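You operate a simulated robot arm through the tools that you are given. There is no shell and no other tool.

Carry out the task below with a simulated two-armed robot. There is one attempt and no reset: what you move stays moved.

Task
Set winder A for new yarn: fit the 4 mm eye, seat the loose disc, tension as on the card.
Fine: knob to held, arm over the disc.

The check looks at the end state, three seconds after you hand in, the way a careful person would. Anything else that was tipped, shoved, dropped, spilled or broken makes it a failure.

Robot
Two 7-joint arms with fingered hands on one trunk that stands fixed in place. Base frame: the origin is at the foot of the trunk, x ahead of it, y to its left, z up. Units: cm, rad, N and s.
The left shoulder is at [7, 14.2, 131.4], the right one opposite. With the tool pointing down near the work surface each hand reaches from about 10 to 72 cm from the base axis, measured 20 degrees to its own side. Payload 3.6 kg a hand.
The tool frame of a hand sits at the grasp point between the pads (the TCP): z along the fingers, y along the line on which they close. The tips reach 2.5 cm beyond it. The gripper opens to 8.8 cm. The gripper's body begins 2.9 cm behind the TCP. The gripper is a hand of 5 fingers: y runs from the thumb to the fingers, the wrist lies at [-1.3, -9.7, -16.2] in the tool frame, and closing takes about 1.5 s.
Orientation is told as [roll, pitch, yaw] about the base's x, y, z axes, in that order, counted from this pose: with the fingers straight down and the wrist toward the robot, the tool's x, y and z point along [0, 1, 0], [1, 0, 0] and [0, 0, -1] of the base frame.

Tools
- The arms move only by the tool step_arm. It takes "left_deltas", "right_deltas" or both (then of equal length, played together; a hand with none holds still); each is a list of rows, each a list of 2 entries, a list of its own where there are three numbers: the turn, a rotation vector about the tool's x, y, z in rad, then the shift along the tool's x, y, z in cm. In form: [[[rx, ry, rz], [tx, ty, tz]], ...]. A call has 1 to 20 rows; each row is the pose to reach, as a shift and turn from the pose commanded when the call began, along the tool's axes at that moment. "left_gripper" and "right_gripper" are, for a hand that has rows, the opening, from 0 (shut) to 1 (fully open), set as the call begins (left out, the last holds). A row lasts 0.2 s, in which the tool goes at most 5 cm and 0.15 rad; a call with a longer step from one row to the next is refused whole, and so is a gripper value outside its range. A pose out of reach is approached as far as the arm can. The call stops where the force on the tool passes 40 N (or 10 N more than at its start, if that is more) or the arm is blocked; 0.2 s more then pass. Each finger travels about 7.2 cm/s and halts on what it meets, pressing with about 28 N; the grip force reading is that of the motor and also rises with nothing between the fingers. The clock runs only during rows and for 0.2 s after the last one: add rows that repeat a pose to give the fingers time. The reply holds the time, the measured pose of the TCP, the force on the tool along the base axes, the opening and the grip force, in the units named above and with some noise, with the torque about the TCP (base axes, N m) and any sound that the robot's microphone picked up.
- Cameras (640 x 400 px; columns grow to the right, rows downward): "scene" is now at [12.65, 4.21, 154.63]; the picture's right is [0.55, -0.84, 0.00], its down [-0.43, -0.28, -0.86] and it looks along [0.72, 0.47, -0.51] (base axes); focal length 360 px, centre (320, 200). "left" rides on the left gripper at [-5.9, -7.9, -10.5] in its tool frame; the picture's right is [-0.73, -0.32, 0.61], its down [0.62, -0.68, 0.38] and it looks along [0.29, 0.66, 0.70] (tool axes); focal length 234 px, centre (320, 200). "right" rides on the right gripper at [5.9, -7.9, -10.5] in its tool frame; the picture's right is [-0.73, 0.32, -0.61], its down [-0.62, -0.68, 0.38] and it looks along [-0.29, 0.66, 0.70] (tool axes); focal length 234 px, centre (320, 200). There is no depth. A picture from a camera that has moved, and an enlarged one, comes with that camera's place and axes in the base frame and with its lens. The place of the scene camera against the robot may be out by one fixed shift of up to 1.2 cm in any direction.
- capture(camera): a new picture of that camera. No time passes.
- lift_body(by): slides the trunk up (or, below 0, down) by that many cm; the arms and the scene camera ride with it, the base frame stays. It gives what a move gives, with no picture.
- finger_targets(index, middle, ring, little, thumb_bend, thumb_turn, hand): sets how far each is bent, from 0 (flat) to 100 (curled in); at 30 the hand is open as for a grip, at 70 the pads meet at the TCP. One left out holds its place. A second passes; each finger stops where it meets its share of the squeeze, and holds until it gets a number again. A gripper value or a shape takes the hand back. It gives what a move gives, with no picture; readings hold the bend of each and the force on index, middle, ring, little, thumb and palm. thumb_turn goes from beside the hand (0) to across from the fingers (100), as for a grip.
- hand_shape(shape, hand): the hand has 5 fingers and takes this shape, open, in about a second: jaw (thumb against the fingers, like two jaws); tri (thumb and two fingers); tip (a fingertip pinch); poke (one finger out to press); point (the index stretched); flat (the hand flat); cup (the hand cupped); fist (a fist). The gripper value then closes the fingers along that shape, each until it touches; the sizes above hold for jaw. It gives what a move gives, with no picture.
- turn_head(pan, tilt): turns the head with the scene camera to pan (to the left, within 1.501 rad either way) and tilt (down, from -0.506 to 1.204), counted from straight ahead of the robot. It gives what a move gives.
- enlarge(camera, box): a new picture of the part [left, top, right, bottom] of that camera's present view, enlarged. No time passes.
- hand_in(): hands the job in; it is judged then, once.

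Places have to be worked out from the pictures, the camera data and where the tool is seen. Open the grippers and draw the arms clear of the work before you hand the job in, unless the task says otherwise.

The tools are called after "Request:" as a command line: name --argument value ..., lists and objects as JSON in quotes. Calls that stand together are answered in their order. step_arm: Moves the arms, as the interface text tells. Its arguments: {"type":"object","properties":{"left_deltas":{"type":"array"},"left_gripper":{"type":"number"},"right_deltas":{"type":"array"},"right_gripper":{"type":"number"}},"required":[]} The other tools are called the same way: lift_body (by) slides the trunk up or down; hand_shape (shape, hand) gives the hand a shape; finger_targets (index, middle, ring, little, thumb_bend, thumb_turn, hand) moves the fingers one by one; turn_head (pan, tilt) turns the head that bears the scene camera; capture (camera) takes a picture; enlarge (camera, box) takes an enlarged picture of a part of a camera's view; hand_in () hands the job in.

At the start:

```text
clock: 0.0
left_position: [30.73, 39.44, 134.86]
left_tcp_rot: [0.002, -0.001, -0.001]
left_ft_force: [0.3, -0.4, 0.7]
left_ft_torque: [-0.01, 0.01, -0.02]
left_grip_width: 8.76
left_grip_force: 0.1
left_shape: jaw
left_bend: [30.0, 30.0, 30.0, 30.0, 30.0, 98.0]
left_finger forces: [0.0, 0.0, 0.1, 0.0, 0.0, 0.1]
right_position: [34.22, 5.34, 138.32]
right_tcp_rot: [-0.001, 0.001, -0.002]
right_ft_force: [-0.3, 0.4, -0.2]
right_ft_torque: [-0.02, 0.0, 0.01]
right_grip_width: 8.79
right_grip_force: 0.1
right_shape: jaw
right_bend: [30.0, 30.0, 30.0, 30.0, 30.0, 98.0]
right_finger forces: [0.0, 0.0, 0.0, 0.0, 0.1, 0.0]
trunk travel left (down, up): [-85.0, 9.0]
head pan, tilt: [0.581, 0.538]
```

scene: 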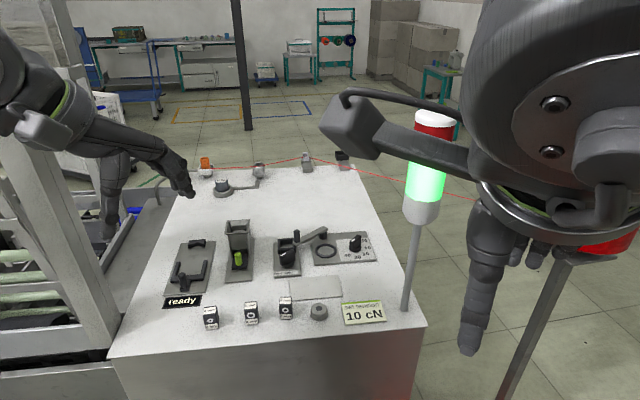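
right: 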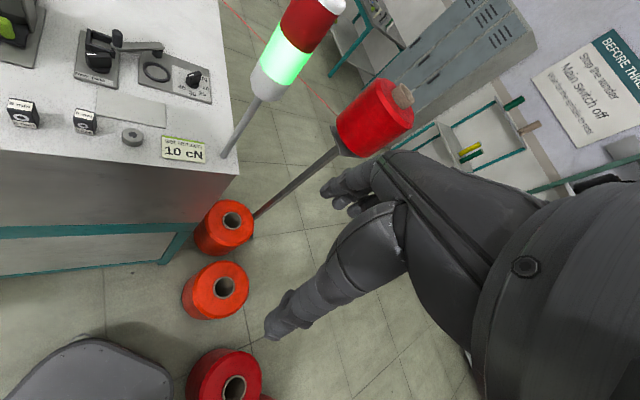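
left: 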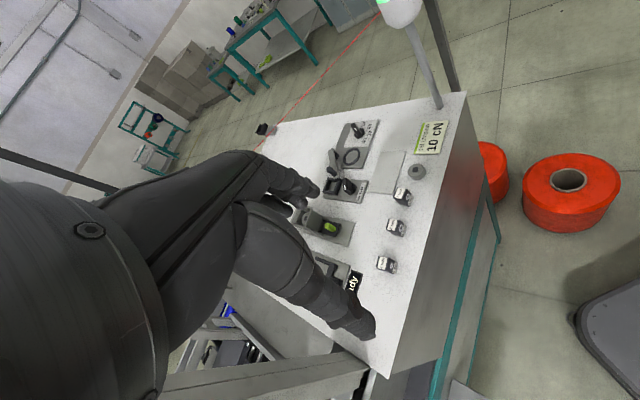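

The scene shows a winder panel with parts, a card "10 cN", and a wall sign starting "BEFORE THRE…". I enlarge several regions to read everything before moving.

Request:
enlarge --camera "scene" --box '[150, 220, 280, 335]'

Request:
enlarge --camera "scene" --box '[260, 215, 400, 335]'

Request:
enlarge --camera "scene" --box '[140, 130, 380, 230]'

Request:
enlarge --camera "right" --box '[500, 20, 640, 180]'

Request:
enlarge --camera "right" --box '[0, 20, 240, 180]'

Request:
enlarge --camera "left" --box '[240, 90, 480, 330]'

```text
3.48 times, centred on (215, 278) of scene
camera zoom: at [12.65, 4.21, 154.63], right [0.55, -0.84, 0.0], down [-0.43, -0.28, -0.86], along [0.72, 0.47, -0.51], focal length 1253 px, centre (685, -70)
```

zoom: 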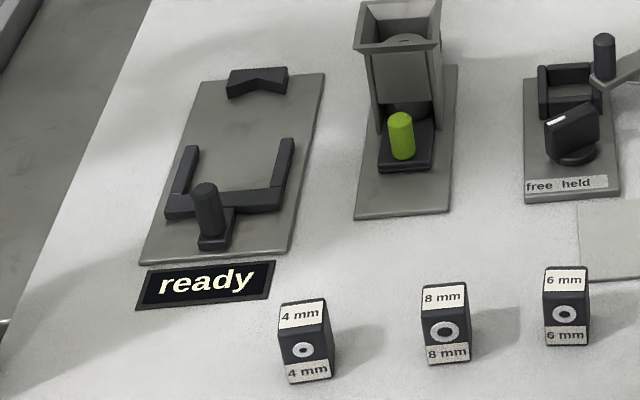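

```text
3.33 times, centred on (330, 275) of scene
camera zoom: at [12.65, 4.21, 154.63], right [0.55, -0.84, 0.0], down [-0.43, -0.28, -0.86], along [0.72, 0.47, -0.51], focal length 1201 px, centre (287, -50)
```

zoom: 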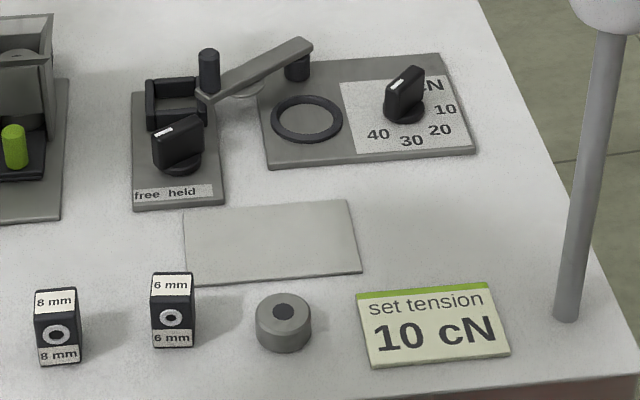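

```text
2.67 times, centred on (260, 180) of scene
camera zoom: at [12.65, 4.21, 154.63], right [0.55, -0.84, 0.0], down [-0.43, -0.28, -0.86], along [0.72, 0.47, -0.51], focal length 961 px, centre (480, 253)
```

zoom: 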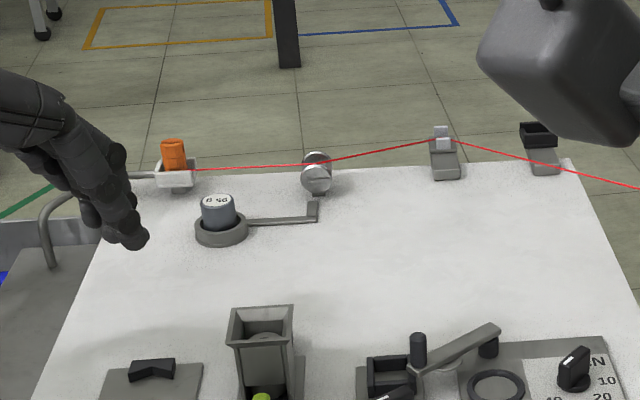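

```text
2.50 times, centred on (570, 100) of right
camera zoom: at [26.43, 11.19, 148.74], right [0.32, -0.73, 0.61], down [-0.68, -0.62, -0.38], along [0.66, -0.29, -0.7], focal length 585 px, centre (-305, 450)
```

zoom: 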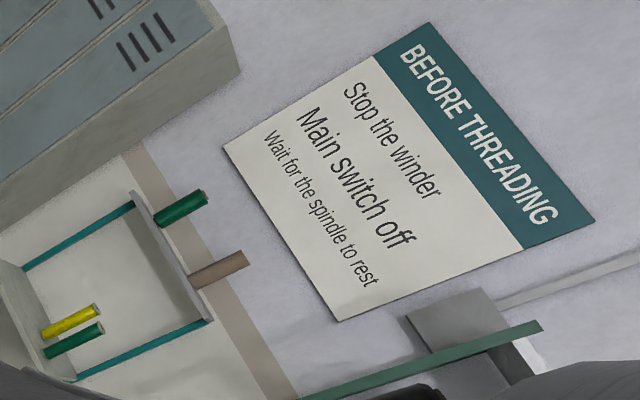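

```text
2.50 times, centred on (120, 100) of right
camera zoom: at [26.43, 11.19, 148.74], right [0.32, -0.73, 0.61], down [-0.68, -0.62, -0.38], along [0.66, -0.29, -0.7], focal length 585 px, centre (820, 450)
```

zoom: 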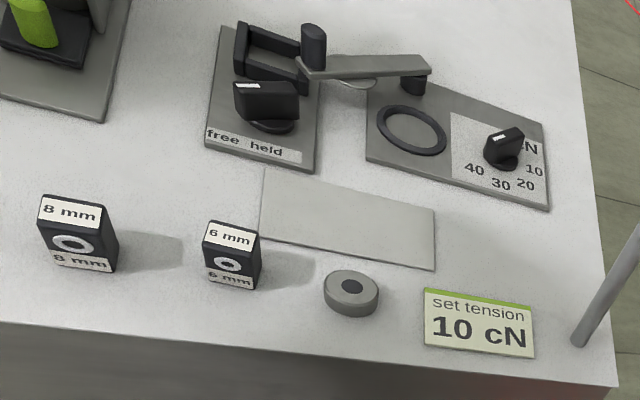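

```text
1.67 times, centred on (360, 210) of left
camera zoom: at [22.75, 33.64, 145.4], right [-0.32, -0.73, -0.61], down [-0.68, 0.62, -0.38], along [0.66, 0.29, -0.7], focal length 390 px, centre (253, 183)
```

zoom: 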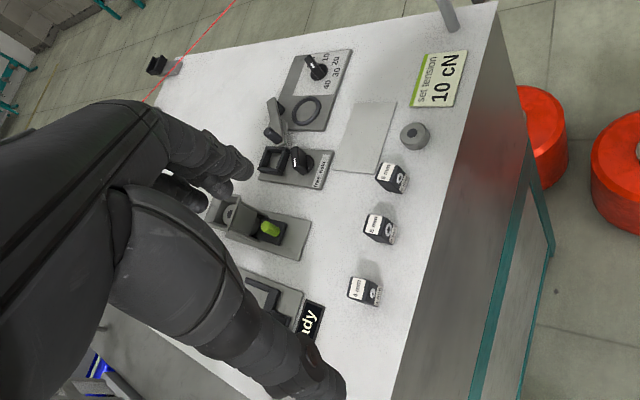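

The workbench holds four modules (fork with "ready" display, green part under a funnel, free/held knob with arm, tension dial with disc seat), three eyes, the loose disc and a card. I look around with the head for labels (A / B) and the main switch.

Request:
turn_head --pan 0.2 --tilt 0.5

Request:
capture --camera "scene"

Request:
turn_head --pan 1.1 --tilt 0.6

Request:
capture --camera "scene"

Request:
turn_head --pan -0.7 --tilt 0.5

Request:
capture --camera "scene"

Request:
turn_head --pan 0.58 --tilt 0.9

Request:
capture --camera "scene"

```text
clock: 0.8
left_position: [30.76, 39.44, 134.86]
left_tcp_rot: [0.001, 0.0, -0.001]
left_ft_force: [0.1, 0.3, 0.4]
left_ft_torque: [0.01, 0.02, -0.02]
left_grip_width: 8.77
left_grip_force: 0.0
left_shape: jaw
left_bend: [30.0, 30.0, 30.0, 30.0, 30.0, 98.0]
left_finger forces: [0.1, 0.0, 0.0, 0.0, 0.0, 0.0]
right_position: [34.24, 5.33, 138.23]
right_tcp_rot: [0.002, -0.002, -0.002]
right_ft_force: [0.1, -0.7, 1.0]
right_ft_torque: [0.01, -0.01, 0.02]
right_grip_width: 8.75
right_grip_force: 0.2
right_shape: jaw
right_bend: [30.0, 30.0, 30.0, 30.0, 30.0, 98.0]
right_finger forces: [0.1, 0.0, 0.1, 0.0, 0.0, 0.1]
trunk travel left (down, up): [-85.0, 9.0]
head pan, tilt: [0.201, 0.499]
```

```text
taken
camera scene: at [14.03, 1.09, 154.98], right [0.2, -0.98, 0.0], down [-0.47, -0.1, -0.88], along [0.86, 0.18, -0.48], focal length 360 px, centre (320, 200)
```

scene: 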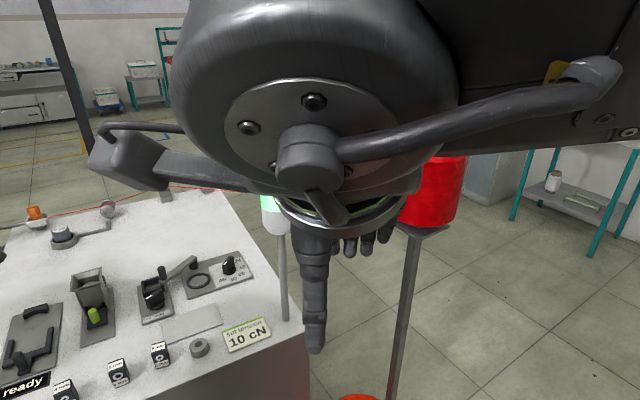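

```text
clock: 2.0
left_position: [30.68, 39.4, 134.89]
left_tcp_rot: [0.004, -0.001, 0.0]
left_ft_force: [0.1, 0.2, 0.5]
left_ft_torque: [0.0, 0.01, 0.04]
left_grip_width: 8.8
left_grip_force: 0.0
left_shape: jaw
left_bend: [30.0, 30.0, 30.0, 30.0, 30.0, 98.0]
left_finger forces: [0.1, 0.1, 0.0, 0.1, 0.0, 0.0]
right_position: [34.3, 5.33, 138.35]
right_tcp_rot: [-0.001, 0.0, 0.0]
right_ft_force: [0.1, -0.4, 0.0]
right_ft_torque: [-0.02, 0.0, -0.02]
right_grip_width: 8.79
right_grip_force: 0.1
right_shape: jaw
right_bend: [30.0, 30.0, 30.0, 30.0, 30.0, 98.0]
right_finger forces: [0.0, 0.0, 0.0, 0.0, 0.0, 0.0]
trunk travel left (down, up): [-85.0, 9.0]
head pan, tilt: [1.1, 0.6]
```

```text
taken
camera scene: at [9.14, 7.13, 154.07], right [0.89, -0.45, 0.0], down [-0.26, -0.5, -0.83], along [0.38, 0.73, -0.56], focal length 360 px, centre (320, 200)
```

scene: 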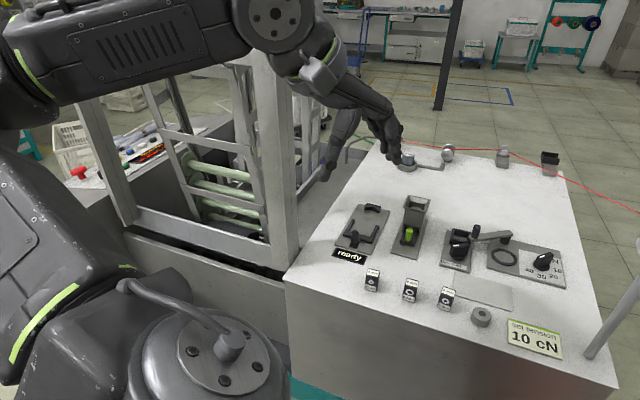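

```text
clock: 3.9
left_position: [30.58, 39.52, 134.94]
left_tcp_rot: [0.003, 0.0, 0.0]
left_ft_force: [-1.1, 0.4, 0.4]
left_ft_torque: [-0.04, 0.01, -0.01]
left_grip_width: 8.75
left_grip_force: 0.3
left_shape: jaw
left_bend: [30.0, 30.0, 30.0, 30.0, 30.0, 98.0]
left_finger forces: [0.1, 0.0, 0.1, 0.1, 0.0, 0.0]
right_position: [34.25, 5.21, 138.34]
right_tcp_rot: [-0.001, 0.0, -0.001]
right_ft_force: [-0.3, -0.2, 0.1]
right_ft_torque: [-0.01, -0.01, -0.02]
right_grip_width: 8.76
right_grip_force: 0.0
right_shape: jaw
right_bend: [30.0, 30.0, 30.0, 30.0, 30.0, 98.0]
right_finger forces: [0.0, 0.0, 0.0, 0.1, 0.0, 0.1]
trunk travel left (down, up): [-85.0, 9.0]
head pan, tilt: [-0.7, 0.499]
```

```text
taken
camera scene: at [12.09, -6.59, 154.98], right [-0.64, -0.77, 0.0], down [-0.37, 0.31, -0.88], along [0.67, -0.57, -0.48], focal length 360 px, centre (320, 200)
```

scene: 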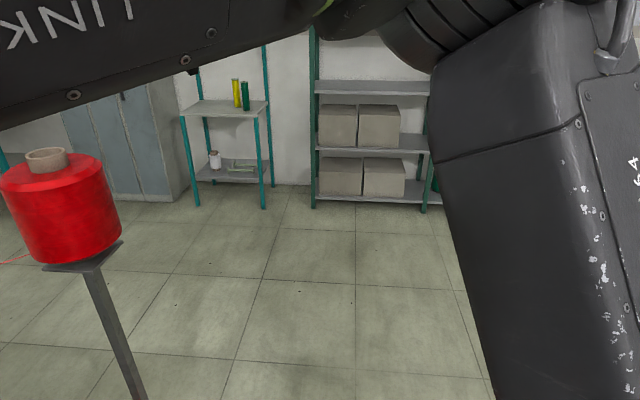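

```text
clock: 5.3
left_position: [30.78, 39.43, 134.84]
left_tcp_rot: [0.001, 0.0, 0.0]
left_ft_force: [0.0, 0.5, -0.1]
left_ft_torque: [-0.04, -0.02, 0.03]
left_grip_width: 8.79
left_grip_force: 0.1
left_shape: jaw
left_bend: [30.0, 30.0, 30.0, 30.0, 30.0, 98.0]
left_finger forces: [0.0, 0.1, 0.0, 0.0, 0.1, 0.1]
right_position: [34.3, 5.31, 138.34]
right_tcp_rot: [0.001, 0.0, -0.002]
right_ft_force: [0.3, -1.1, 0.7]
right_ft_torque: [-0.02, 0.02, 0.0]
right_grip_width: 8.77
right_grip_force: 0.1
right_shape: jaw
right_bend: [30.0, 30.0, 30.0, 30.0, 30.0, 98.0]
right_finger forces: [0.0, 0.1, 0.0, 0.0, 0.1, 0.1]
trunk travel left (down, up): [-85.0, 9.0]
head pan, tilt: [0.579, 0.901]
```

```text
taken
camera scene: at [11.44, 3.39, 151.6], right [0.55, -0.84, 0.0], down [-0.66, -0.43, -0.62], along [0.52, 0.34, -0.78], focal length 360 px, centre (320, 200)
```

scene: 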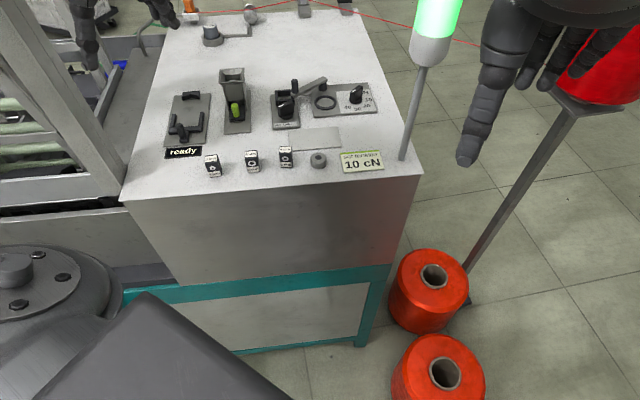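

Triangulating the disc from both hand cameras gives about [50, 30, 105], so the table top lies near z = 104 and its front is turned about 40° left. Next I move the left arm back out of the way to see the rear of the table and fixtures better.

Request:
step_arm --left_deltas '[[[0, 0, 0], [0, -3, -2]], [[0, 0, 0], [0, -6, -4]], [[0, 0, 0], [0, -9, -6]], [[0, 0, 0], [0, -12, -8]]]'

Request:
turn_head --pan 0.7 --tilt 0.6

Request:
capture --camera "scene"

Request:
capture --camera "left"

```text
clock: 6.3
left_position: [19.14, 39.13, 142.93]
left_tcp_rot: [0.001, -0.003, -0.001]
left_ft_force: [0.3, -0.1, 0.0]
left_ft_torque: [0.0, 0.0, -0.04]
left_grip_width: 8.76
left_grip_force: 0.1
left_shape: jaw
left_bend: [30.0, 30.0, 30.0, 30.0, 30.0, 98.0]
left_finger forces: [0.1, 0.1, 0.1, 0.0, 0.0, 0.0]
left hand out of reach, approached as far as the arm can: row 4
right_position: [34.07, 5.0, 138.27]
right_tcp_rot: [0.004, -0.002, -0.003]
right_ft_force: [0.0, 0.0, -1.2]
right_ft_torque: [-0.02, -0.02, 0.02]
right_grip_width: 8.75
right_grip_force: 0.2
right_shape: jaw
right_bend: [30.0, 30.0, 30.0, 30.0, 30.0, 98.0]
right_finger forces: [0.0, 0.0, 0.0, 0.0, 0.0, 0.0]
trunk travel left (down, up): [-85.0, 9.0]
head pan, tilt: [0.579, 0.901]
```

```text
clock: 7.1
left_position: [19.31, 39.34, 142.8]
left_tcp_rot: [0.001, -0.001, -0.002]
left_ft_force: [-0.4, -0.1, 0.1]
left_ft_torque: [0.01, 0.0, 0.0]
left_grip_width: 8.78
left_grip_force: 0.1
left_shape: jaw
left_bend: [30.0, 30.0, 30.0, 30.0, 30.0, 98.0]
left_finger forces: [0.1, 0.0, 0.0, 0.1, 0.0, 0.0]
right_position: [34.3, 5.37, 138.33]
right_tcp_rot: [0.003, 0.0, -0.001]
right_ft_force: [-0.2, 0.3, -0.7]
right_ft_torque: [0.02, -0.02, 0.03]
right_grip_width: 8.76
right_grip_force: 0.0
right_shape: jaw
right_bend: [30.0, 30.0, 30.0, 30.0, 30.0, 98.0]
right_finger forces: [0.0, 0.0, 0.1, 0.0, 0.0, 0.0]
trunk travel left (down, up): [-85.0, 9.0]
head pan, tilt: [0.7, 0.6]
```

```text
taken
camera scene: at [11.9, 4.97, 154.06], right [0.64, -0.77, 0.0], down [-0.43, -0.36, -0.82], along [0.63, 0.53, -0.57], focal length 360 px, centre (320, 200)
```

scene: 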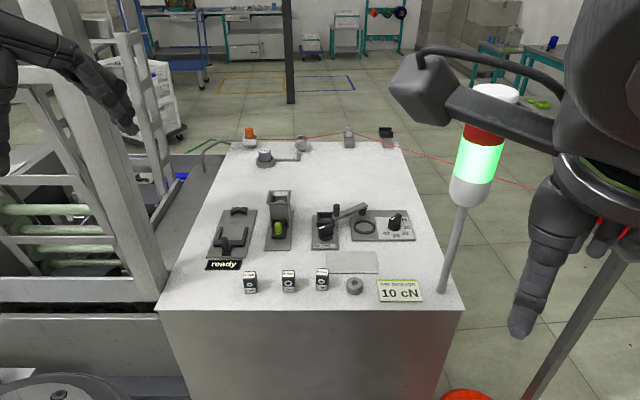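

```text
taken
camera left: at [11.42, 33.56, 153.26], right [-0.32, -0.73, -0.61], down [-0.68, 0.62, -0.38], along [0.66, 0.29, -0.69], focal length 234 px, centre (320, 200)
```

left: 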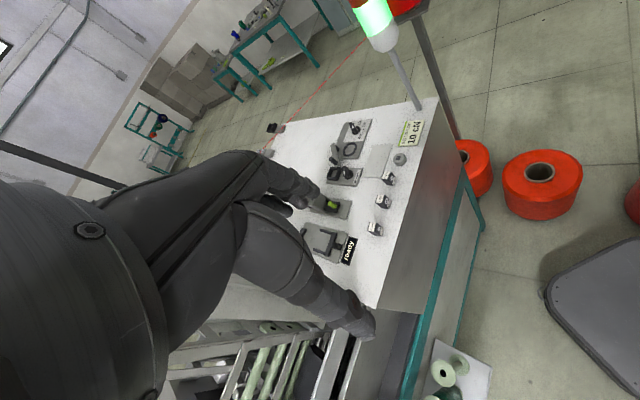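

Now the view is nicely aligned with the table. I enlarge each module and the rear devices.

Request:
enlarge --camera "scene" --box '[195, 180, 305, 250]'

Request:
enlarge --camera "scene" --box '[305, 190, 425, 260]'

Request:
enlarge --camera "scene" --box '[220, 115, 320, 175]'

Request:
enlarge --camera "scene" --box '[320, 110, 420, 170]'

Request:
enlarge --camera "scene" --box '[195, 245, 435, 320]'

Request:
enlarge --camera "left" --box '[290, 100, 440, 270]'

```text
5.71 times, centred on (250, 215) of scene
camera zoom: at [11.9, 4.97, 154.06], right [0.64, -0.77, 0.0], down [-0.43, -0.36, -0.82], along [0.63, 0.53, -0.57], focal length 2059 px, centre (720, 114)
```

zoom: 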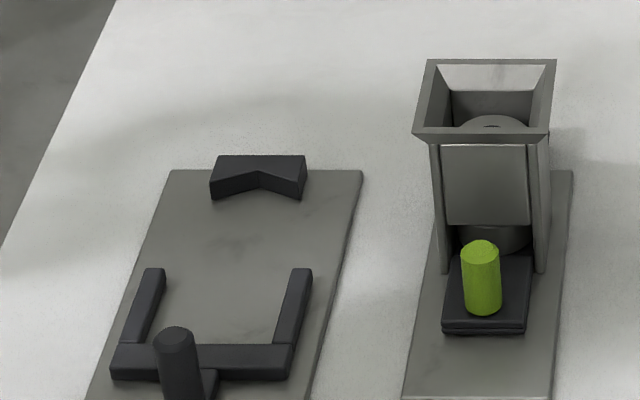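

```text
5.33 times, centred on (365, 225) of scene
camera zoom: at [11.9, 4.97, 154.06], right [0.64, -0.77, 0.0], down [-0.43, -0.36, -0.82], along [0.63, 0.53, -0.57], focal length 1922 px, centre (80, 67)
```

zoom: 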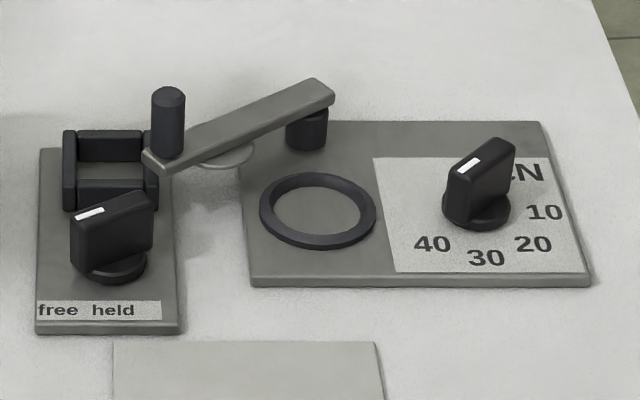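

```text
6.40 times, centred on (270, 145) of scene
camera zoom: at [11.9, 4.97, 154.06], right [0.64, -0.77, 0.0], down [-0.43, -0.36, -0.82], along [0.63, 0.53, -0.57], focal length 2306 px, centre (640, 552)
```

zoom: 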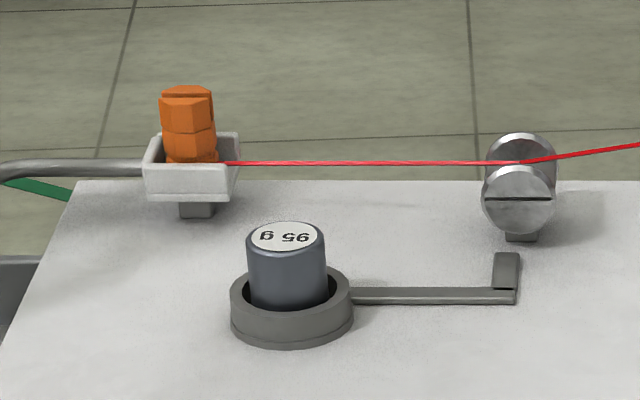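

```text
6.40 times, centred on (370, 140) of scene
camera zoom: at [11.9, 4.97, 154.06], right [0.64, -0.77, 0.0], down [-0.43, -0.36, -0.82], along [0.63, 0.53, -0.57], focal length 2306 px, centre (0, 584)
```

zoom: 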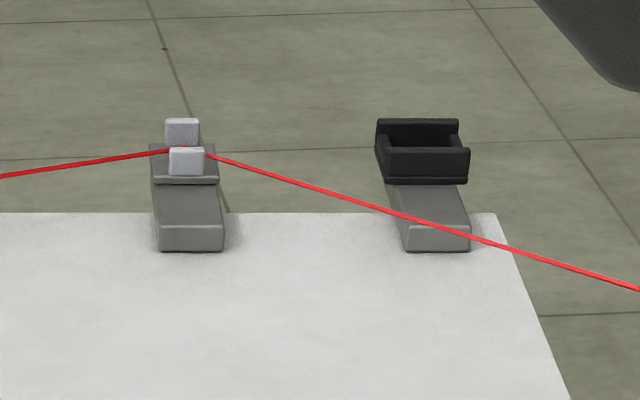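

```text
2.67 times, centred on (315, 282) of scene
camera zoom: at [11.9, 4.97, 154.06], right [0.64, -0.77, 0.0], down [-0.43, -0.36, -0.82], along [0.63, 0.53, -0.57], focal length 961 px, centre (333, -20)
```

zoom: 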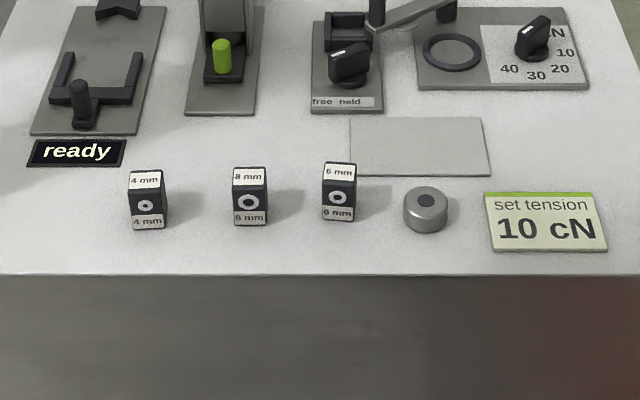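

```text
2.35 times, centred on (365, 185) of left
camera zoom: at [11.42, 33.56, 153.26], right [-0.32, -0.73, -0.61], down [-0.68, 0.62, -0.38], along [0.66, 0.29, -0.69], focal length 551 px, centre (214, 235)
```

zoom: 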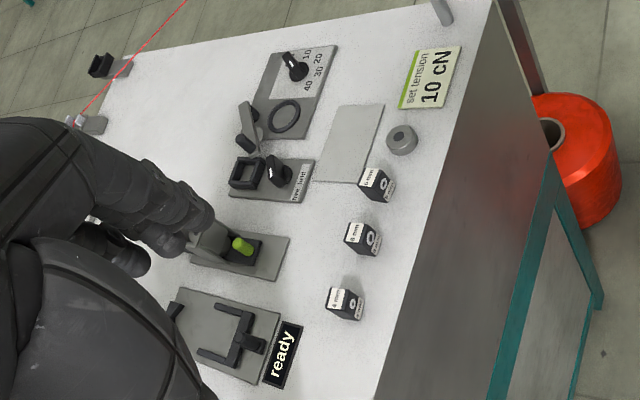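

The black square frame beside the free/held knob is evidently the eye holder; the ring on the dial plate is the disc seat, with the marker at 40 now. I move the left hand over the table at a safe height (z≈128) for closer views.

Request:
step_arm --left_deltas '[[[0, 0, 0], [0.4, 4, 2]], [[0, 0, 0], [0.8, 8, 4]], [[0, 0, 0], [1.2, 12, 7]], [[0, 0, 0], [1.6, 16, 11]], [[0, 0, 0], [2, 20, 15]], [[0, 0, 0], [2, 20, 15]]]'

Request:
capture --camera "left"

Request:
capture --camera "scene"

```text
refused: row 3 steps farther than a row can; nothing moved
```

```text
taken
camera left: at [11.42, 33.56, 153.26], right [-0.32, -0.73, -0.61], down [-0.68, 0.62, -0.38], along [0.66, 0.29, -0.69], focal length 234 px, centre (320, 200)
```

left: 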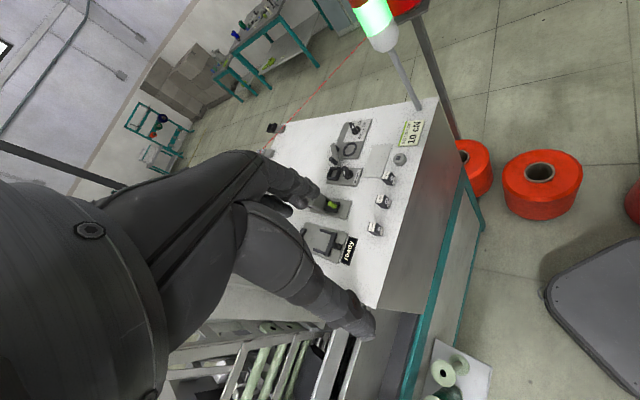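

```text
taken
camera scene: at [11.9, 4.97, 154.06], right [0.64, -0.77, 0.0], down [-0.43, -0.36, -0.82], along [0.63, 0.53, -0.57], focal length 360 px, centre (320, 200)
```

scene: 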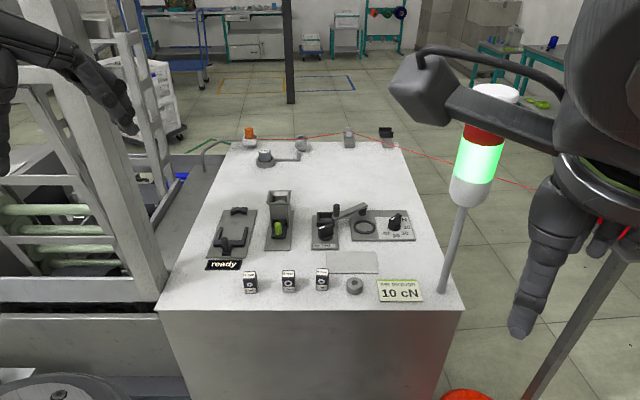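

That step was refused only because a row exceeded 5 cm; I repeat it with smaller rows.

Request:
step_arm --left_deltas '[[[0, 0, 0], [0.3, 4, 1]], [[0, 0, 0], [0.6, 8, 3]], [[0, 0, 0], [1, 12, 5]], [[0, 0, 0], [1.4, 15.5, 8]], [[0, 0, 0], [1.8, 18.5, 11.5]], [[0, 0, 0], [2, 20, 15]], [[0, 0, 0], [2, 20, 15]]]'

Request:
capture --camera "left"

Request:
capture --camera "scene"

```text
clock: 8.7
left_position: [39.44, 41.6, 127.72]
left_tcp_rot: [0.004, -0.002, 0.001]
left_ft_force: [0.0, -1.0, -0.4]
left_ft_torque: [-0.03, 0.0, -0.02]
left_grip_width: 8.79
left_grip_force: 0.1
left_shape: jaw
left_bend: [30.0, 30.0, 30.0, 30.0, 30.0, 98.0]
left_finger forces: [0.1, 0.1, 0.0, 0.0, 0.0, 0.0]
right_position: [34.28, 5.28, 138.3]
right_tcp_rot: [0.004, -0.001, -0.002]
right_ft_force: [-0.2, 0.9, -0.2]
right_ft_torque: [0.01, -0.04, 0.04]
right_grip_width: 8.76
right_grip_force: 0.1
right_shape: jaw
right_bend: [30.0, 30.0, 30.0, 30.0, 30.0, 98.0]
right_finger forces: [0.1, 0.0, 0.1, 0.0, 0.1, 0.0]
trunk travel left (down, up): [-85.0, 9.0]
head pan, tilt: [0.7, 0.6]
```

```text
taken
camera left: at [31.52, 35.71, 138.24], right [-0.32, -0.73, -0.61], down [-0.68, 0.62, -0.38], along [0.66, 0.29, -0.69], focal length 234 px, centre (320, 200)
```

left: 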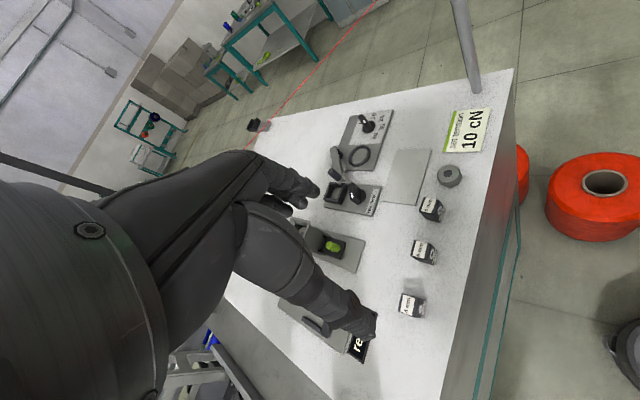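

```text
taken
camera scene: at [11.82, 4.93, 154.08], right [0.64, -0.76, 0.0], down [-0.43, -0.36, -0.83], along [0.63, 0.53, -0.56], focal length 360 px, centre (320, 200)
```

scene: 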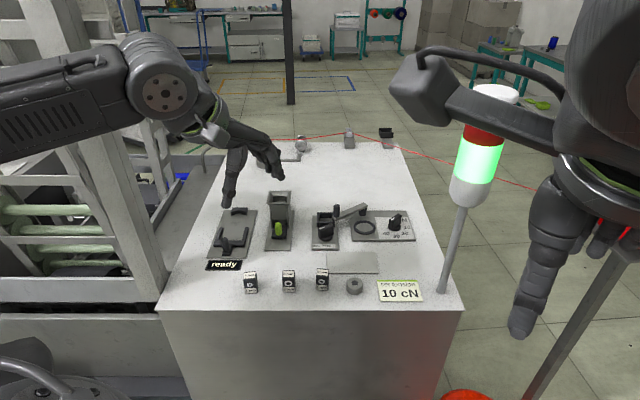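

The closer view is useful; I enlarge the holder, dial and eyes here.

Request:
enlarge --camera "left" --box '[310, 100, 400, 220]'

Request:
enlarge --camera "left" --box '[380, 150, 480, 330]'

Request:
enlarge --camera "scene" --box '[305, 195, 355, 255]'

Request:
enlarge --camera "scene" --box '[230, 260, 300, 300]'

```text
3.33 times, centred on (355, 160) of left
camera zoom: at [31.52, 35.71, 138.24], right [-0.32, -0.73, -0.61], down [-0.68, 0.62, -0.38], along [0.66, 0.29, -0.69], focal length 781 px, centre (203, 333)
```

zoom: 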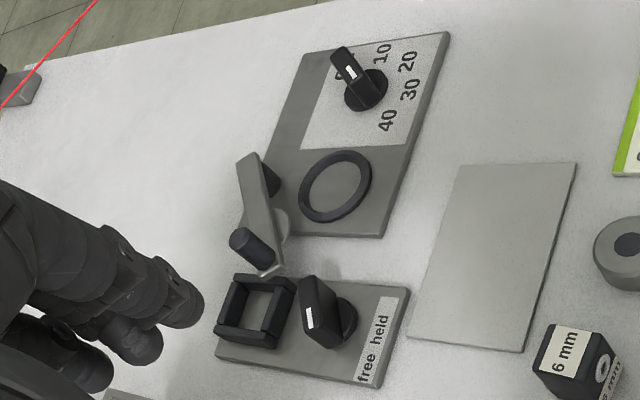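

```text
2.22 times, centred on (430, 240) of left
camera zoom: at [31.52, 35.71, 138.24], right [-0.32, -0.73, -0.61], down [-0.68, 0.62, -0.38], along [0.66, 0.29, -0.69], focal length 520 px, centre (76, 111)
```

zoom: 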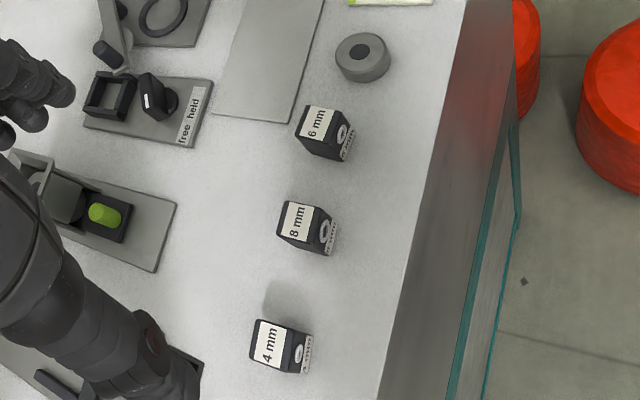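

```text
6.67 times, centred on (330, 225) of scene
camera zoom: at [11.82, 4.93, 154.08], right [0.64, -0.76, 0.0], down [-0.43, -0.36, -0.83], along [0.63, 0.53, -0.56], focal length 2402 px, centre (253, 33)
```

zoom: 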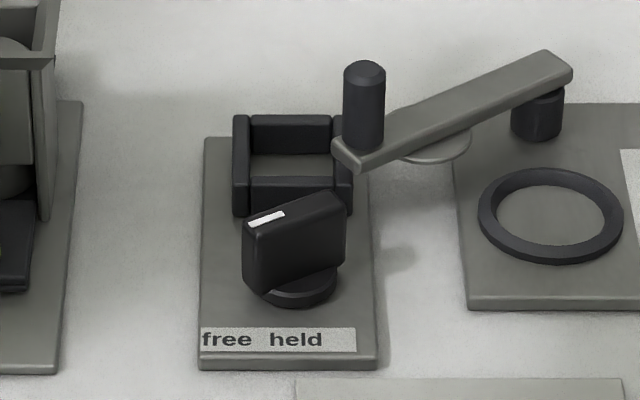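

```text
9.14 times, centred on (265, 280) of scene
camera zoom: at [11.82, 4.93, 154.08], right [0.64, -0.76, 0.0], down [-0.43, -0.36, -0.83], along [0.63, 0.53, -0.56], focal length 3294 px, centre (823, -531)
```

zoom: 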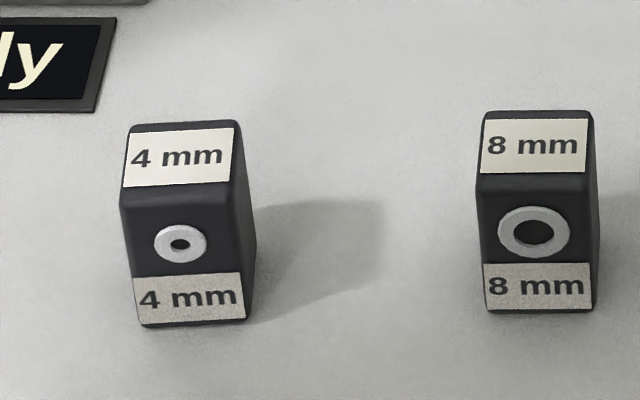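

Arm's free end with the handle hangs over the right edge of the eye frame, so the order should be disc → arm over disc → dial → eye → knob. I test the "tip" shape of the left hand here in the air and look at how the fingers lie.

Request:
hand_shape --shape "tip" --hand "left"

Request:
capture --camera "left"

Request:
enlarge --camera "scene" --box '[190, 90, 330, 230]'

Request:
step_arm --left_deltas '[[[0, 0, 0], [0, 0, 0]], [[0, 0, 0], [0, 0, 0]], [[0, 0, 0], [0, 0, 0]], [[0, 0, 0], [0, 0, 0]], [[0, 0, 0], [0, 0, 0]], [[0, 0, 0], [0, 0, 0]], [[0, 0, 0], [0, 0, 0]], [[0, 0, 0], [0, 0, 0]]]' --left_gripper 0.3

Request:
enlarge --camera "scene" --box '[190, 90, 330, 230]'

Request:
capture --camera "left"

```text
clock: 9.6
left_position: [39.53, 41.54, 127.75]
left_tcp_rot: [0.002, 0.001, 0.0]
left_ft_force: [0.3, -0.7, -0.4]
left_ft_torque: [-0.01, 0.02, 0.01]
left_grip_width: 8.79
left_grip_force: 0.0
left_shape: tip
left_bend: [30.0, 98.0, 99.0, 99.0, 30.0, 98.0]
left_finger forces: [0.1, 0.0, 0.1, 0.0, 0.0, 0.0]
right_position: [34.26, 5.36, 138.32]
right_tcp_rot: [0.0, -0.001, -0.003]
right_ft_force: [0.5, -0.1, 0.4]
right_ft_torque: [-0.01, -0.02, -0.02]
right_grip_width: 8.75
right_grip_force: 0.1
right_shape: jaw
right_bend: [30.0, 30.0, 30.0, 30.0, 30.0, 98.0]
right_finger forces: [0.0, 0.0, 0.0, 0.0, 0.0, 0.0]
trunk travel left (down, up): [-85.0, 9.0]
head pan, tilt: [0.7, 0.6]
```

```text
taken
camera left: at [31.57, 35.74, 138.26], right [-0.32, -0.73, -0.61], down [-0.68, 0.62, -0.38], along [0.66, 0.29, -0.7], focal length 234 px, centre (320, 200)
```

left: 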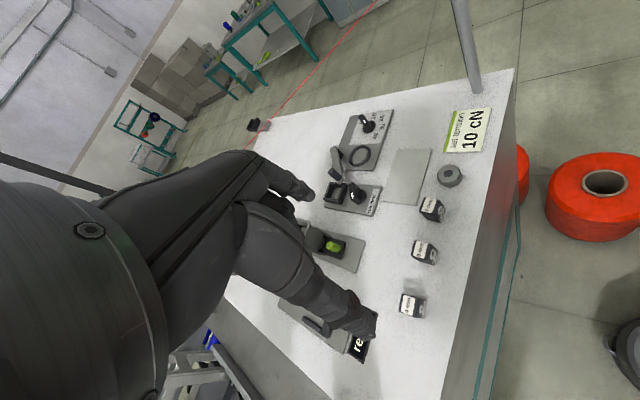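

```text
2.86 times, centred on (260, 160) of scene
camera zoom: at [11.9, 4.96, 154.07], right [0.64, -0.76, 0.0], down [-0.43, -0.36, -0.82], along [0.63, 0.53, -0.57], focal length 1029 px, centre (491, 314)
```

zoom: 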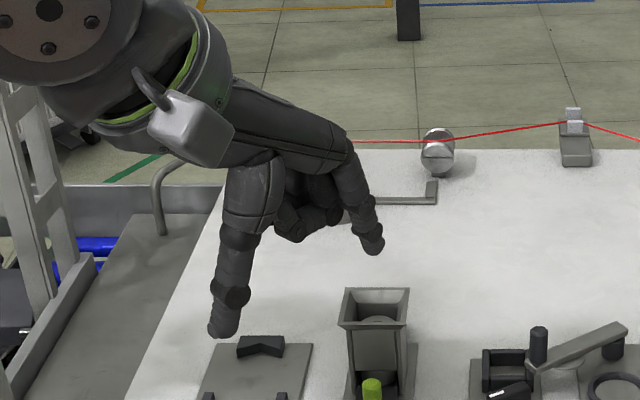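

```text
clock: 11.4
left_position: [39.43, 41.57, 127.73]
left_tcp_rot: [0.002, 0.0, -0.001]
left_ft_force: [0.0, -0.6, 0.3]
left_ft_torque: [-0.01, 0.03, 0.02]
left_grip_width: 2.71
left_grip_force: 0.0
left_shape: tip
left_bend: [73.0, 98.0, 99.0, 99.0, 74.0, 100.0]
left_finger forces: [0.0, 0.0, 0.0, 0.0, 0.0, 0.1]
right_position: [34.28, 5.34, 138.21]
right_tcp_rot: [0.0, 0.0, -0.002]
right_ft_force: [0.0, 0.3, 0.5]
right_ft_torque: [-0.01, 0.02, 0.02]
right_grip_width: 8.74
right_grip_force: 0.0
right_shape: jaw
right_bend: [30.0, 30.0, 30.0, 30.0, 30.0, 98.0]
right_finger forces: [0.0, 0.1, 0.2, 0.0, 0.1, 0.1]
trunk travel left (down, up): [-85.0, 9.0]
head pan, tilt: [0.7, 0.6]
```

```text
2.86 times, centred on (260, 160) of scene
camera zoom: at [11.89, 4.96, 154.07], right [0.64, -0.76, 0.0], down [-0.43, -0.36, -0.82], along [0.63, 0.53, -0.57], focal length 1029 px, centre (491, 314)
```

zoom: 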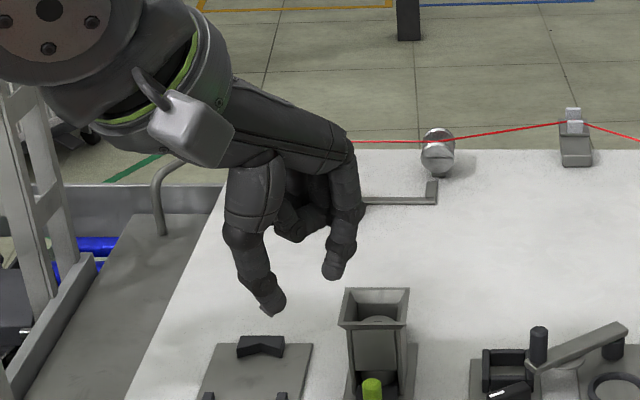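

```text
taken
camera left: at [31.55, 35.73, 138.26], right [-0.32, -0.73, -0.61], down [-0.68, 0.62, -0.38], along [0.66, 0.29, -0.7], focal length 234 px, centre (320, 200)
```

left: 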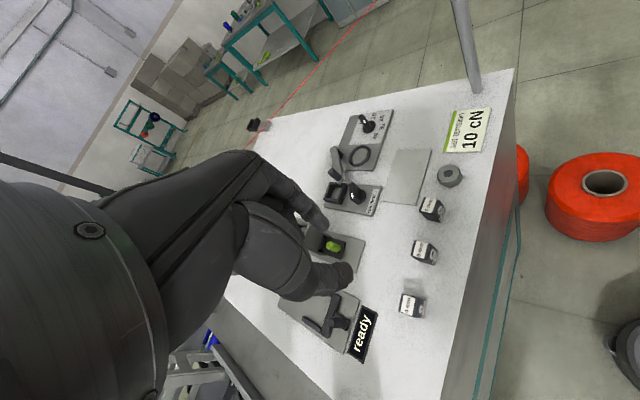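

The "tip" shape gives a clean thumb–index pinch whose tips project at tool (0, ±, 2.5), matching the left camera. Triangulating left/right cameras gives: table z≈104.3, disc top centre (49.8, 29.6, 106.2), ring (64.8, 37.9), dial (69.2, 33.0), free/held knob (56.9, 41.5), frame (60.8, 45.1). I go above the disc, with yaw −0.4 so the curled fingers stay away from the 6 mm eye.

Request:
step_arm --left_deltas '[[[0, 0, 0.1], [-3, 2.6, 1]], [[0, 0, 0.2], [-6, 5.2, 2]], [[0, 0, 0.3], [-9, 7.8, 4]], [[0, 0, 0.4], [-12, 10.35, 6]], [[0, 0, 0.4], [-12, 10.35, 10]], [[0, 0, 0.4], [-12, 10.35, 13.5]], [[0, 0, 0.4], [-12, 10.35, 13.5]]]' --left_gripper 0.6

Request:
capture --camera "scene"

Request:
capture --camera "left"

Request:
capture --camera "right"

```text
clock: 13.0
left_position: [49.62, 29.37, 114.45]
left_tcp_rot: [0.002, -0.001, -0.4]
left_ft_force: [0.0, 0.9, 0.2]
left_ft_torque: [0.01, -0.02, -0.01]
left_grip_width: 5.24
left_grip_force: 0.1
left_shape: tip
left_bend: [30.0, 98.0, 99.0, 99.0, 65.0, 100.0]
left_finger forces: [0.0, 0.1, 0.1, 0.0, 0.0, 0.0]
right_position: [34.39, 5.28, 138.27]
right_tcp_rot: [0.001, -0.001, -0.003]
right_ft_force: [0.7, 0.5, 0.3]
right_ft_torque: [0.02, 0.03, 0.01]
right_grip_width: 8.77
right_grip_force: 0.0
right_shape: jaw
right_bend: [30.0, 30.0, 30.0, 30.0, 30.0, 98.0]
right_finger forces: [0.0, 0.1, 0.0, 0.0, 0.0, 0.1]
trunk travel left (down, up): [-85.0, 9.0]
head pan, tilt: [0.7, 0.6]
```

```text
taken
camera scene: at [11.96, 4.85, 154.07], right [0.64, -0.77, 0.0], down [-0.43, -0.36, -0.83], along [0.63, 0.53, -0.56], focal length 360 px, centre (320, 200)
```

scene: 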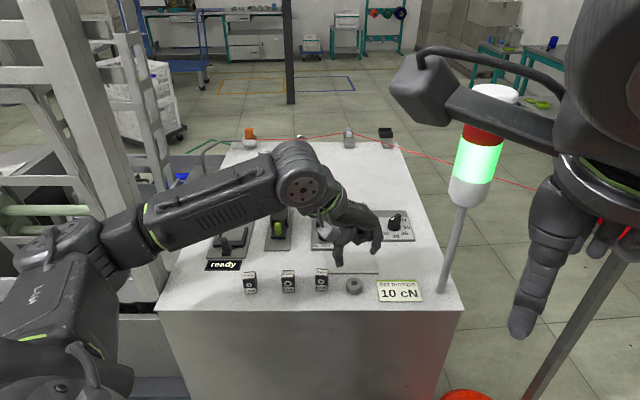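

```text
taken
camera left: at [40.11, 27.14, 124.82], right [-0.58, -0.54, -0.61], down [-0.38, 0.84, -0.38], along [0.72, 0.01, -0.7], focal length 234 px, centre (320, 200)
```

left: 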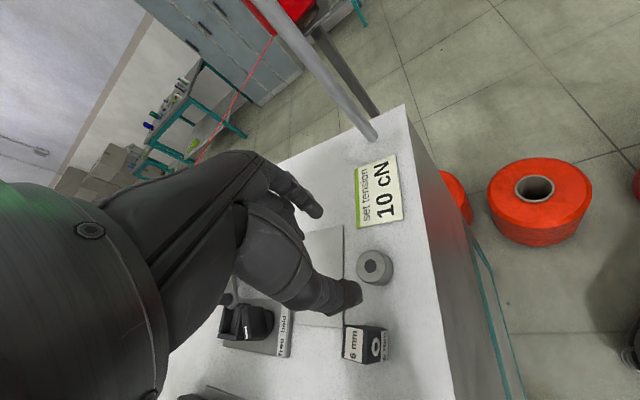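

```text
taken
camera right: at [26.5, 11.09, 148.73], right [0.32, -0.73, 0.61], down [-0.68, -0.62, -0.38], along [0.66, -0.29, -0.7], focal length 234 px, centre (320, 200)
```

right: 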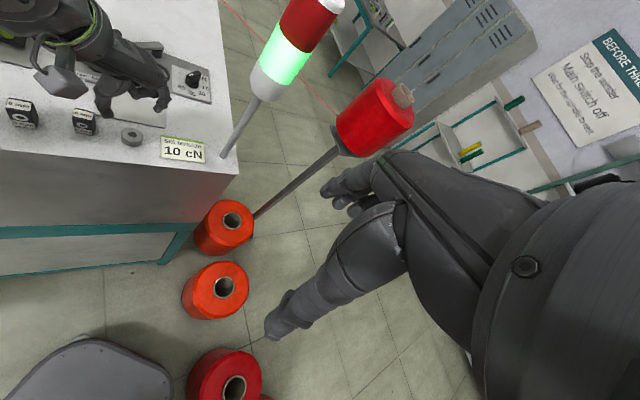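

The disc appears at nearly the pixel predicted for straight below the TCP. I enlarge to refine before descending.

Request:
enlarge --camera "left" --box '[290, 180, 450, 380]'

Request:
enlarge --camera "scene" --box '[290, 180, 430, 310]'

```text
2.00 times, centred on (370, 280) of left
camera zoom: at [40.11, 27.14, 124.82], right [-0.58, -0.54, -0.61], down [-0.38, 0.84, -0.38], along [0.72, 0.01, -0.7], focal length 468 px, centre (220, 40)
```

zoom: 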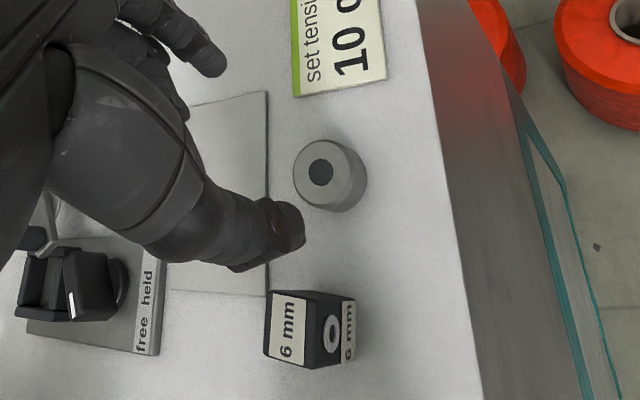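

```text
3.08 times, centred on (360, 245) of scene
camera zoom: at [11.96, 4.85, 154.07], right [0.64, -0.77, 0.0], down [-0.43, -0.36, -0.83], along [0.63, 0.53, -0.56], focal length 1109 px, centre (197, 62)
```

zoom: 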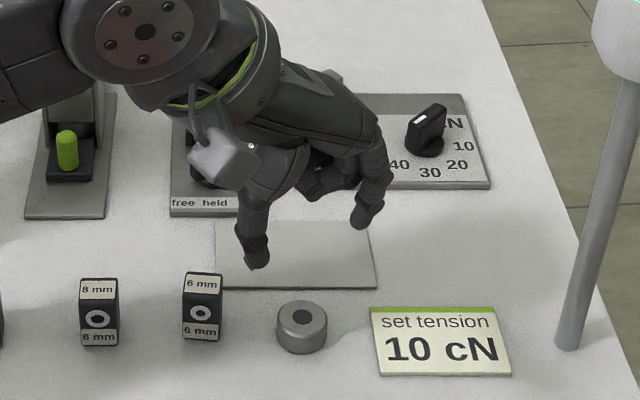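

The disc is offset only (0.24, 0.07) cm from the TCP axis. I descend so the tips are ~0.5 cm above the table and pinch the disc.

Request:
step_arm --left_deltas '[[[0, 0, 0], [0.24, 0.07, 2.5]], [[0, 0, 0], [0.24, 0.07, 4.5]], [[0, 0, 0], [0.24, 0.07, 6]], [[0, 0, 0], [0.24, 0.07, 7.0]], [[0, 0, 0], [0.24, 0.07, 7.0]]]' --left_gripper 0.6

Request:
enlarge --camera "left" --box '[290, 180, 450, 380]'

Request:
enlarge --camera "scene" --box '[290, 210, 430, 310]'

```text
clock: 14.2
left_position: [49.95, 29.71, 107.16]
left_tcp_rot: [0.001, -0.001, -0.399]
left_ft_force: [0.3, 0.9, 0.0]
left_ft_torque: [-0.01, -0.01, 0.03]
left_grip_width: 5.25
left_grip_force: 0.0
left_shape: tip
left_bend: [30.0, 98.0, 99.0, 99.0, 65.0, 100.0]
left_finger forces: [0.0, 0.0, 0.0, 0.1, 0.0, 0.0]
right_position: [34.38, 5.31, 138.25]
right_tcp_rot: [0.002, 0.001, -0.002]
right_ft_force: [-0.3, -0.1, -0.1]
right_ft_torque: [0.0, 0.0, -0.02]
right_grip_width: 8.75
right_grip_force: 0.1
right_shape: jaw
right_bend: [30.0, 30.0, 30.0, 30.0, 30.0, 98.0]
right_finger forces: [0.0, 0.0, 0.0, 0.0, 0.0, 0.0]
trunk travel left (down, up): [-85.0, 9.0]
head pan, tilt: [0.7, 0.6]
```

```text
2.00 times, centred on (370, 280) of left
camera zoom: at [40.44, 27.37, 117.66], right [-0.58, -0.54, -0.61], down [-0.38, 0.84, -0.38], along [0.72, 0.01, -0.7], focal length 468 px, centre (220, 40)
```

zoom: 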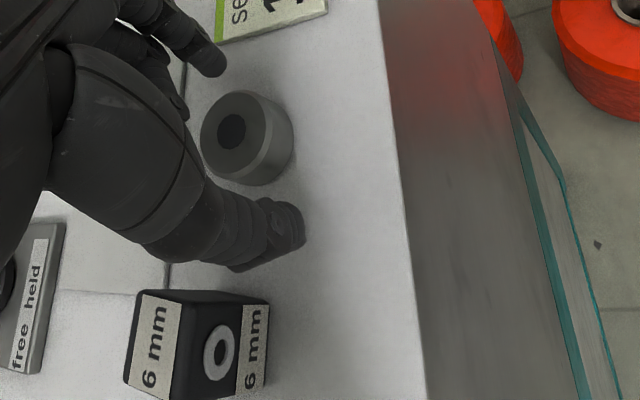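

```text
4.00 times, centred on (360, 260) of scene
camera zoom: at [11.9, 4.95, 154.07], right [0.64, -0.76, 0.0], down [-0.43, -0.36, -0.82], along [0.63, 0.53, -0.57], focal length 1441 px, centre (160, -40)
```

zoom: 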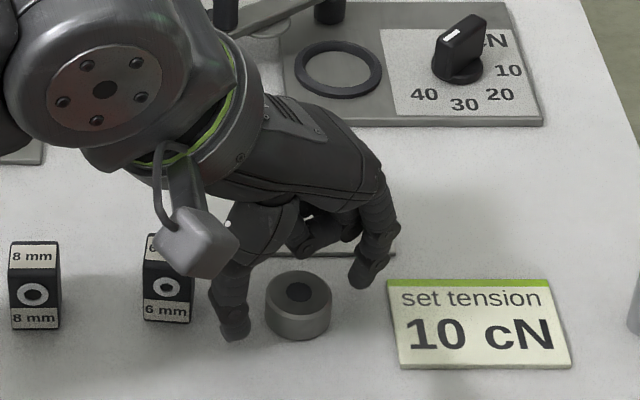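

The disc sits between thumb and index. Closing on it.

Request:
step_arm --left_deltas '[[[0, 0, 0], [0, 0, 0]], [[0, 0, 0], [0, 0, 0]], [[0, 0, 0], [0, 0, 0]], [[0, 0, 0], [0, 0, 0]], [[0, 0, 0], [0, 0, 0]], [[0, 0, 0], [0, 0, 0]], [[0, 0, 0], [0, 0, 0]], [[0, 0, 0], [0, 0, 0]]]' --left_gripper 0.1

Request:
enlarge --camera "left" --box '[290, 180, 450, 380]'

Request:
enlarge --camera "scene" --box '[290, 210, 430, 310]'

```text
clock: 16.0
left_position: [50.15, 29.68, 107.25]
left_tcp_rot: [0.003, -0.001, -0.401]
left_ft_force: [0.3, -0.5, -0.1]
left_ft_torque: [-0.01, 0.0, 0.01]
left_grip_width: 2.46
left_grip_force: 27.8
left_shape: tip
left_bend: [73.0, 100.0, 100.0, 100.0, 75.0, 100.0]
left_finger forces: [24.4, 0.0, 0.0, 0.1, 24.2, 0.1]
right_position: [34.32, 5.26, 138.22]
right_tcp_rot: [0.0, 0.0, -0.001]
right_ft_force: [-0.5, 0.6, -0.1]
right_ft_torque: [0.02, -0.03, -0.01]
right_grip_width: 8.78
right_grip_force: 0.0
right_shape: jaw
right_bend: [30.0, 30.0, 30.0, 30.0, 30.0, 98.0]
right_finger forces: [0.0, 0.0, 0.1, 0.0, 0.0, 0.1]
trunk travel left (down, up): [-85.0, 9.0]
head pan, tilt: [0.7, 0.6]
```

```text
2.00 times, centred on (370, 280) of left
camera zoom: at [40.44, 27.39, 117.69], right [-0.58, -0.54, -0.61], down [-0.38, 0.84, -0.38], along [0.72, 0.01, -0.7], focal length 468 px, centre (220, 40)
```

zoom: 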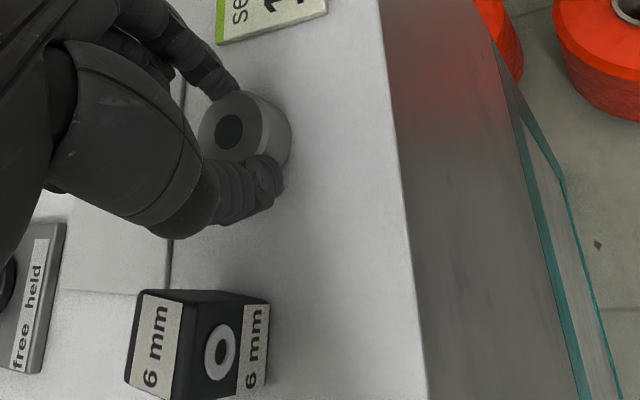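

```text
4.00 times, centred on (360, 260) of scene
camera zoom: at [11.9, 4.96, 154.07], right [0.64, -0.76, 0.0], down [-0.43, -0.36, -0.82], along [0.63, 0.53, -0.57], focal length 1441 px, centre (160, -40)
```

zoom: 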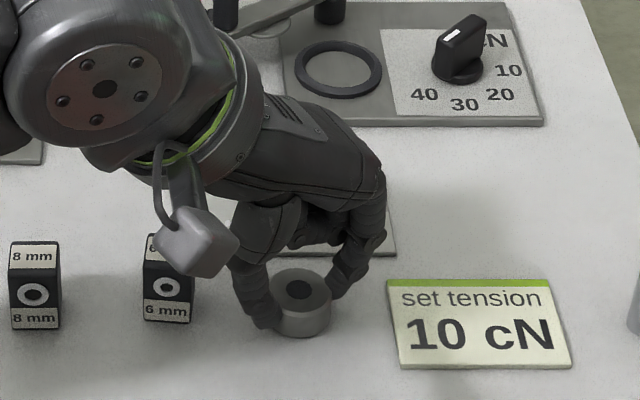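

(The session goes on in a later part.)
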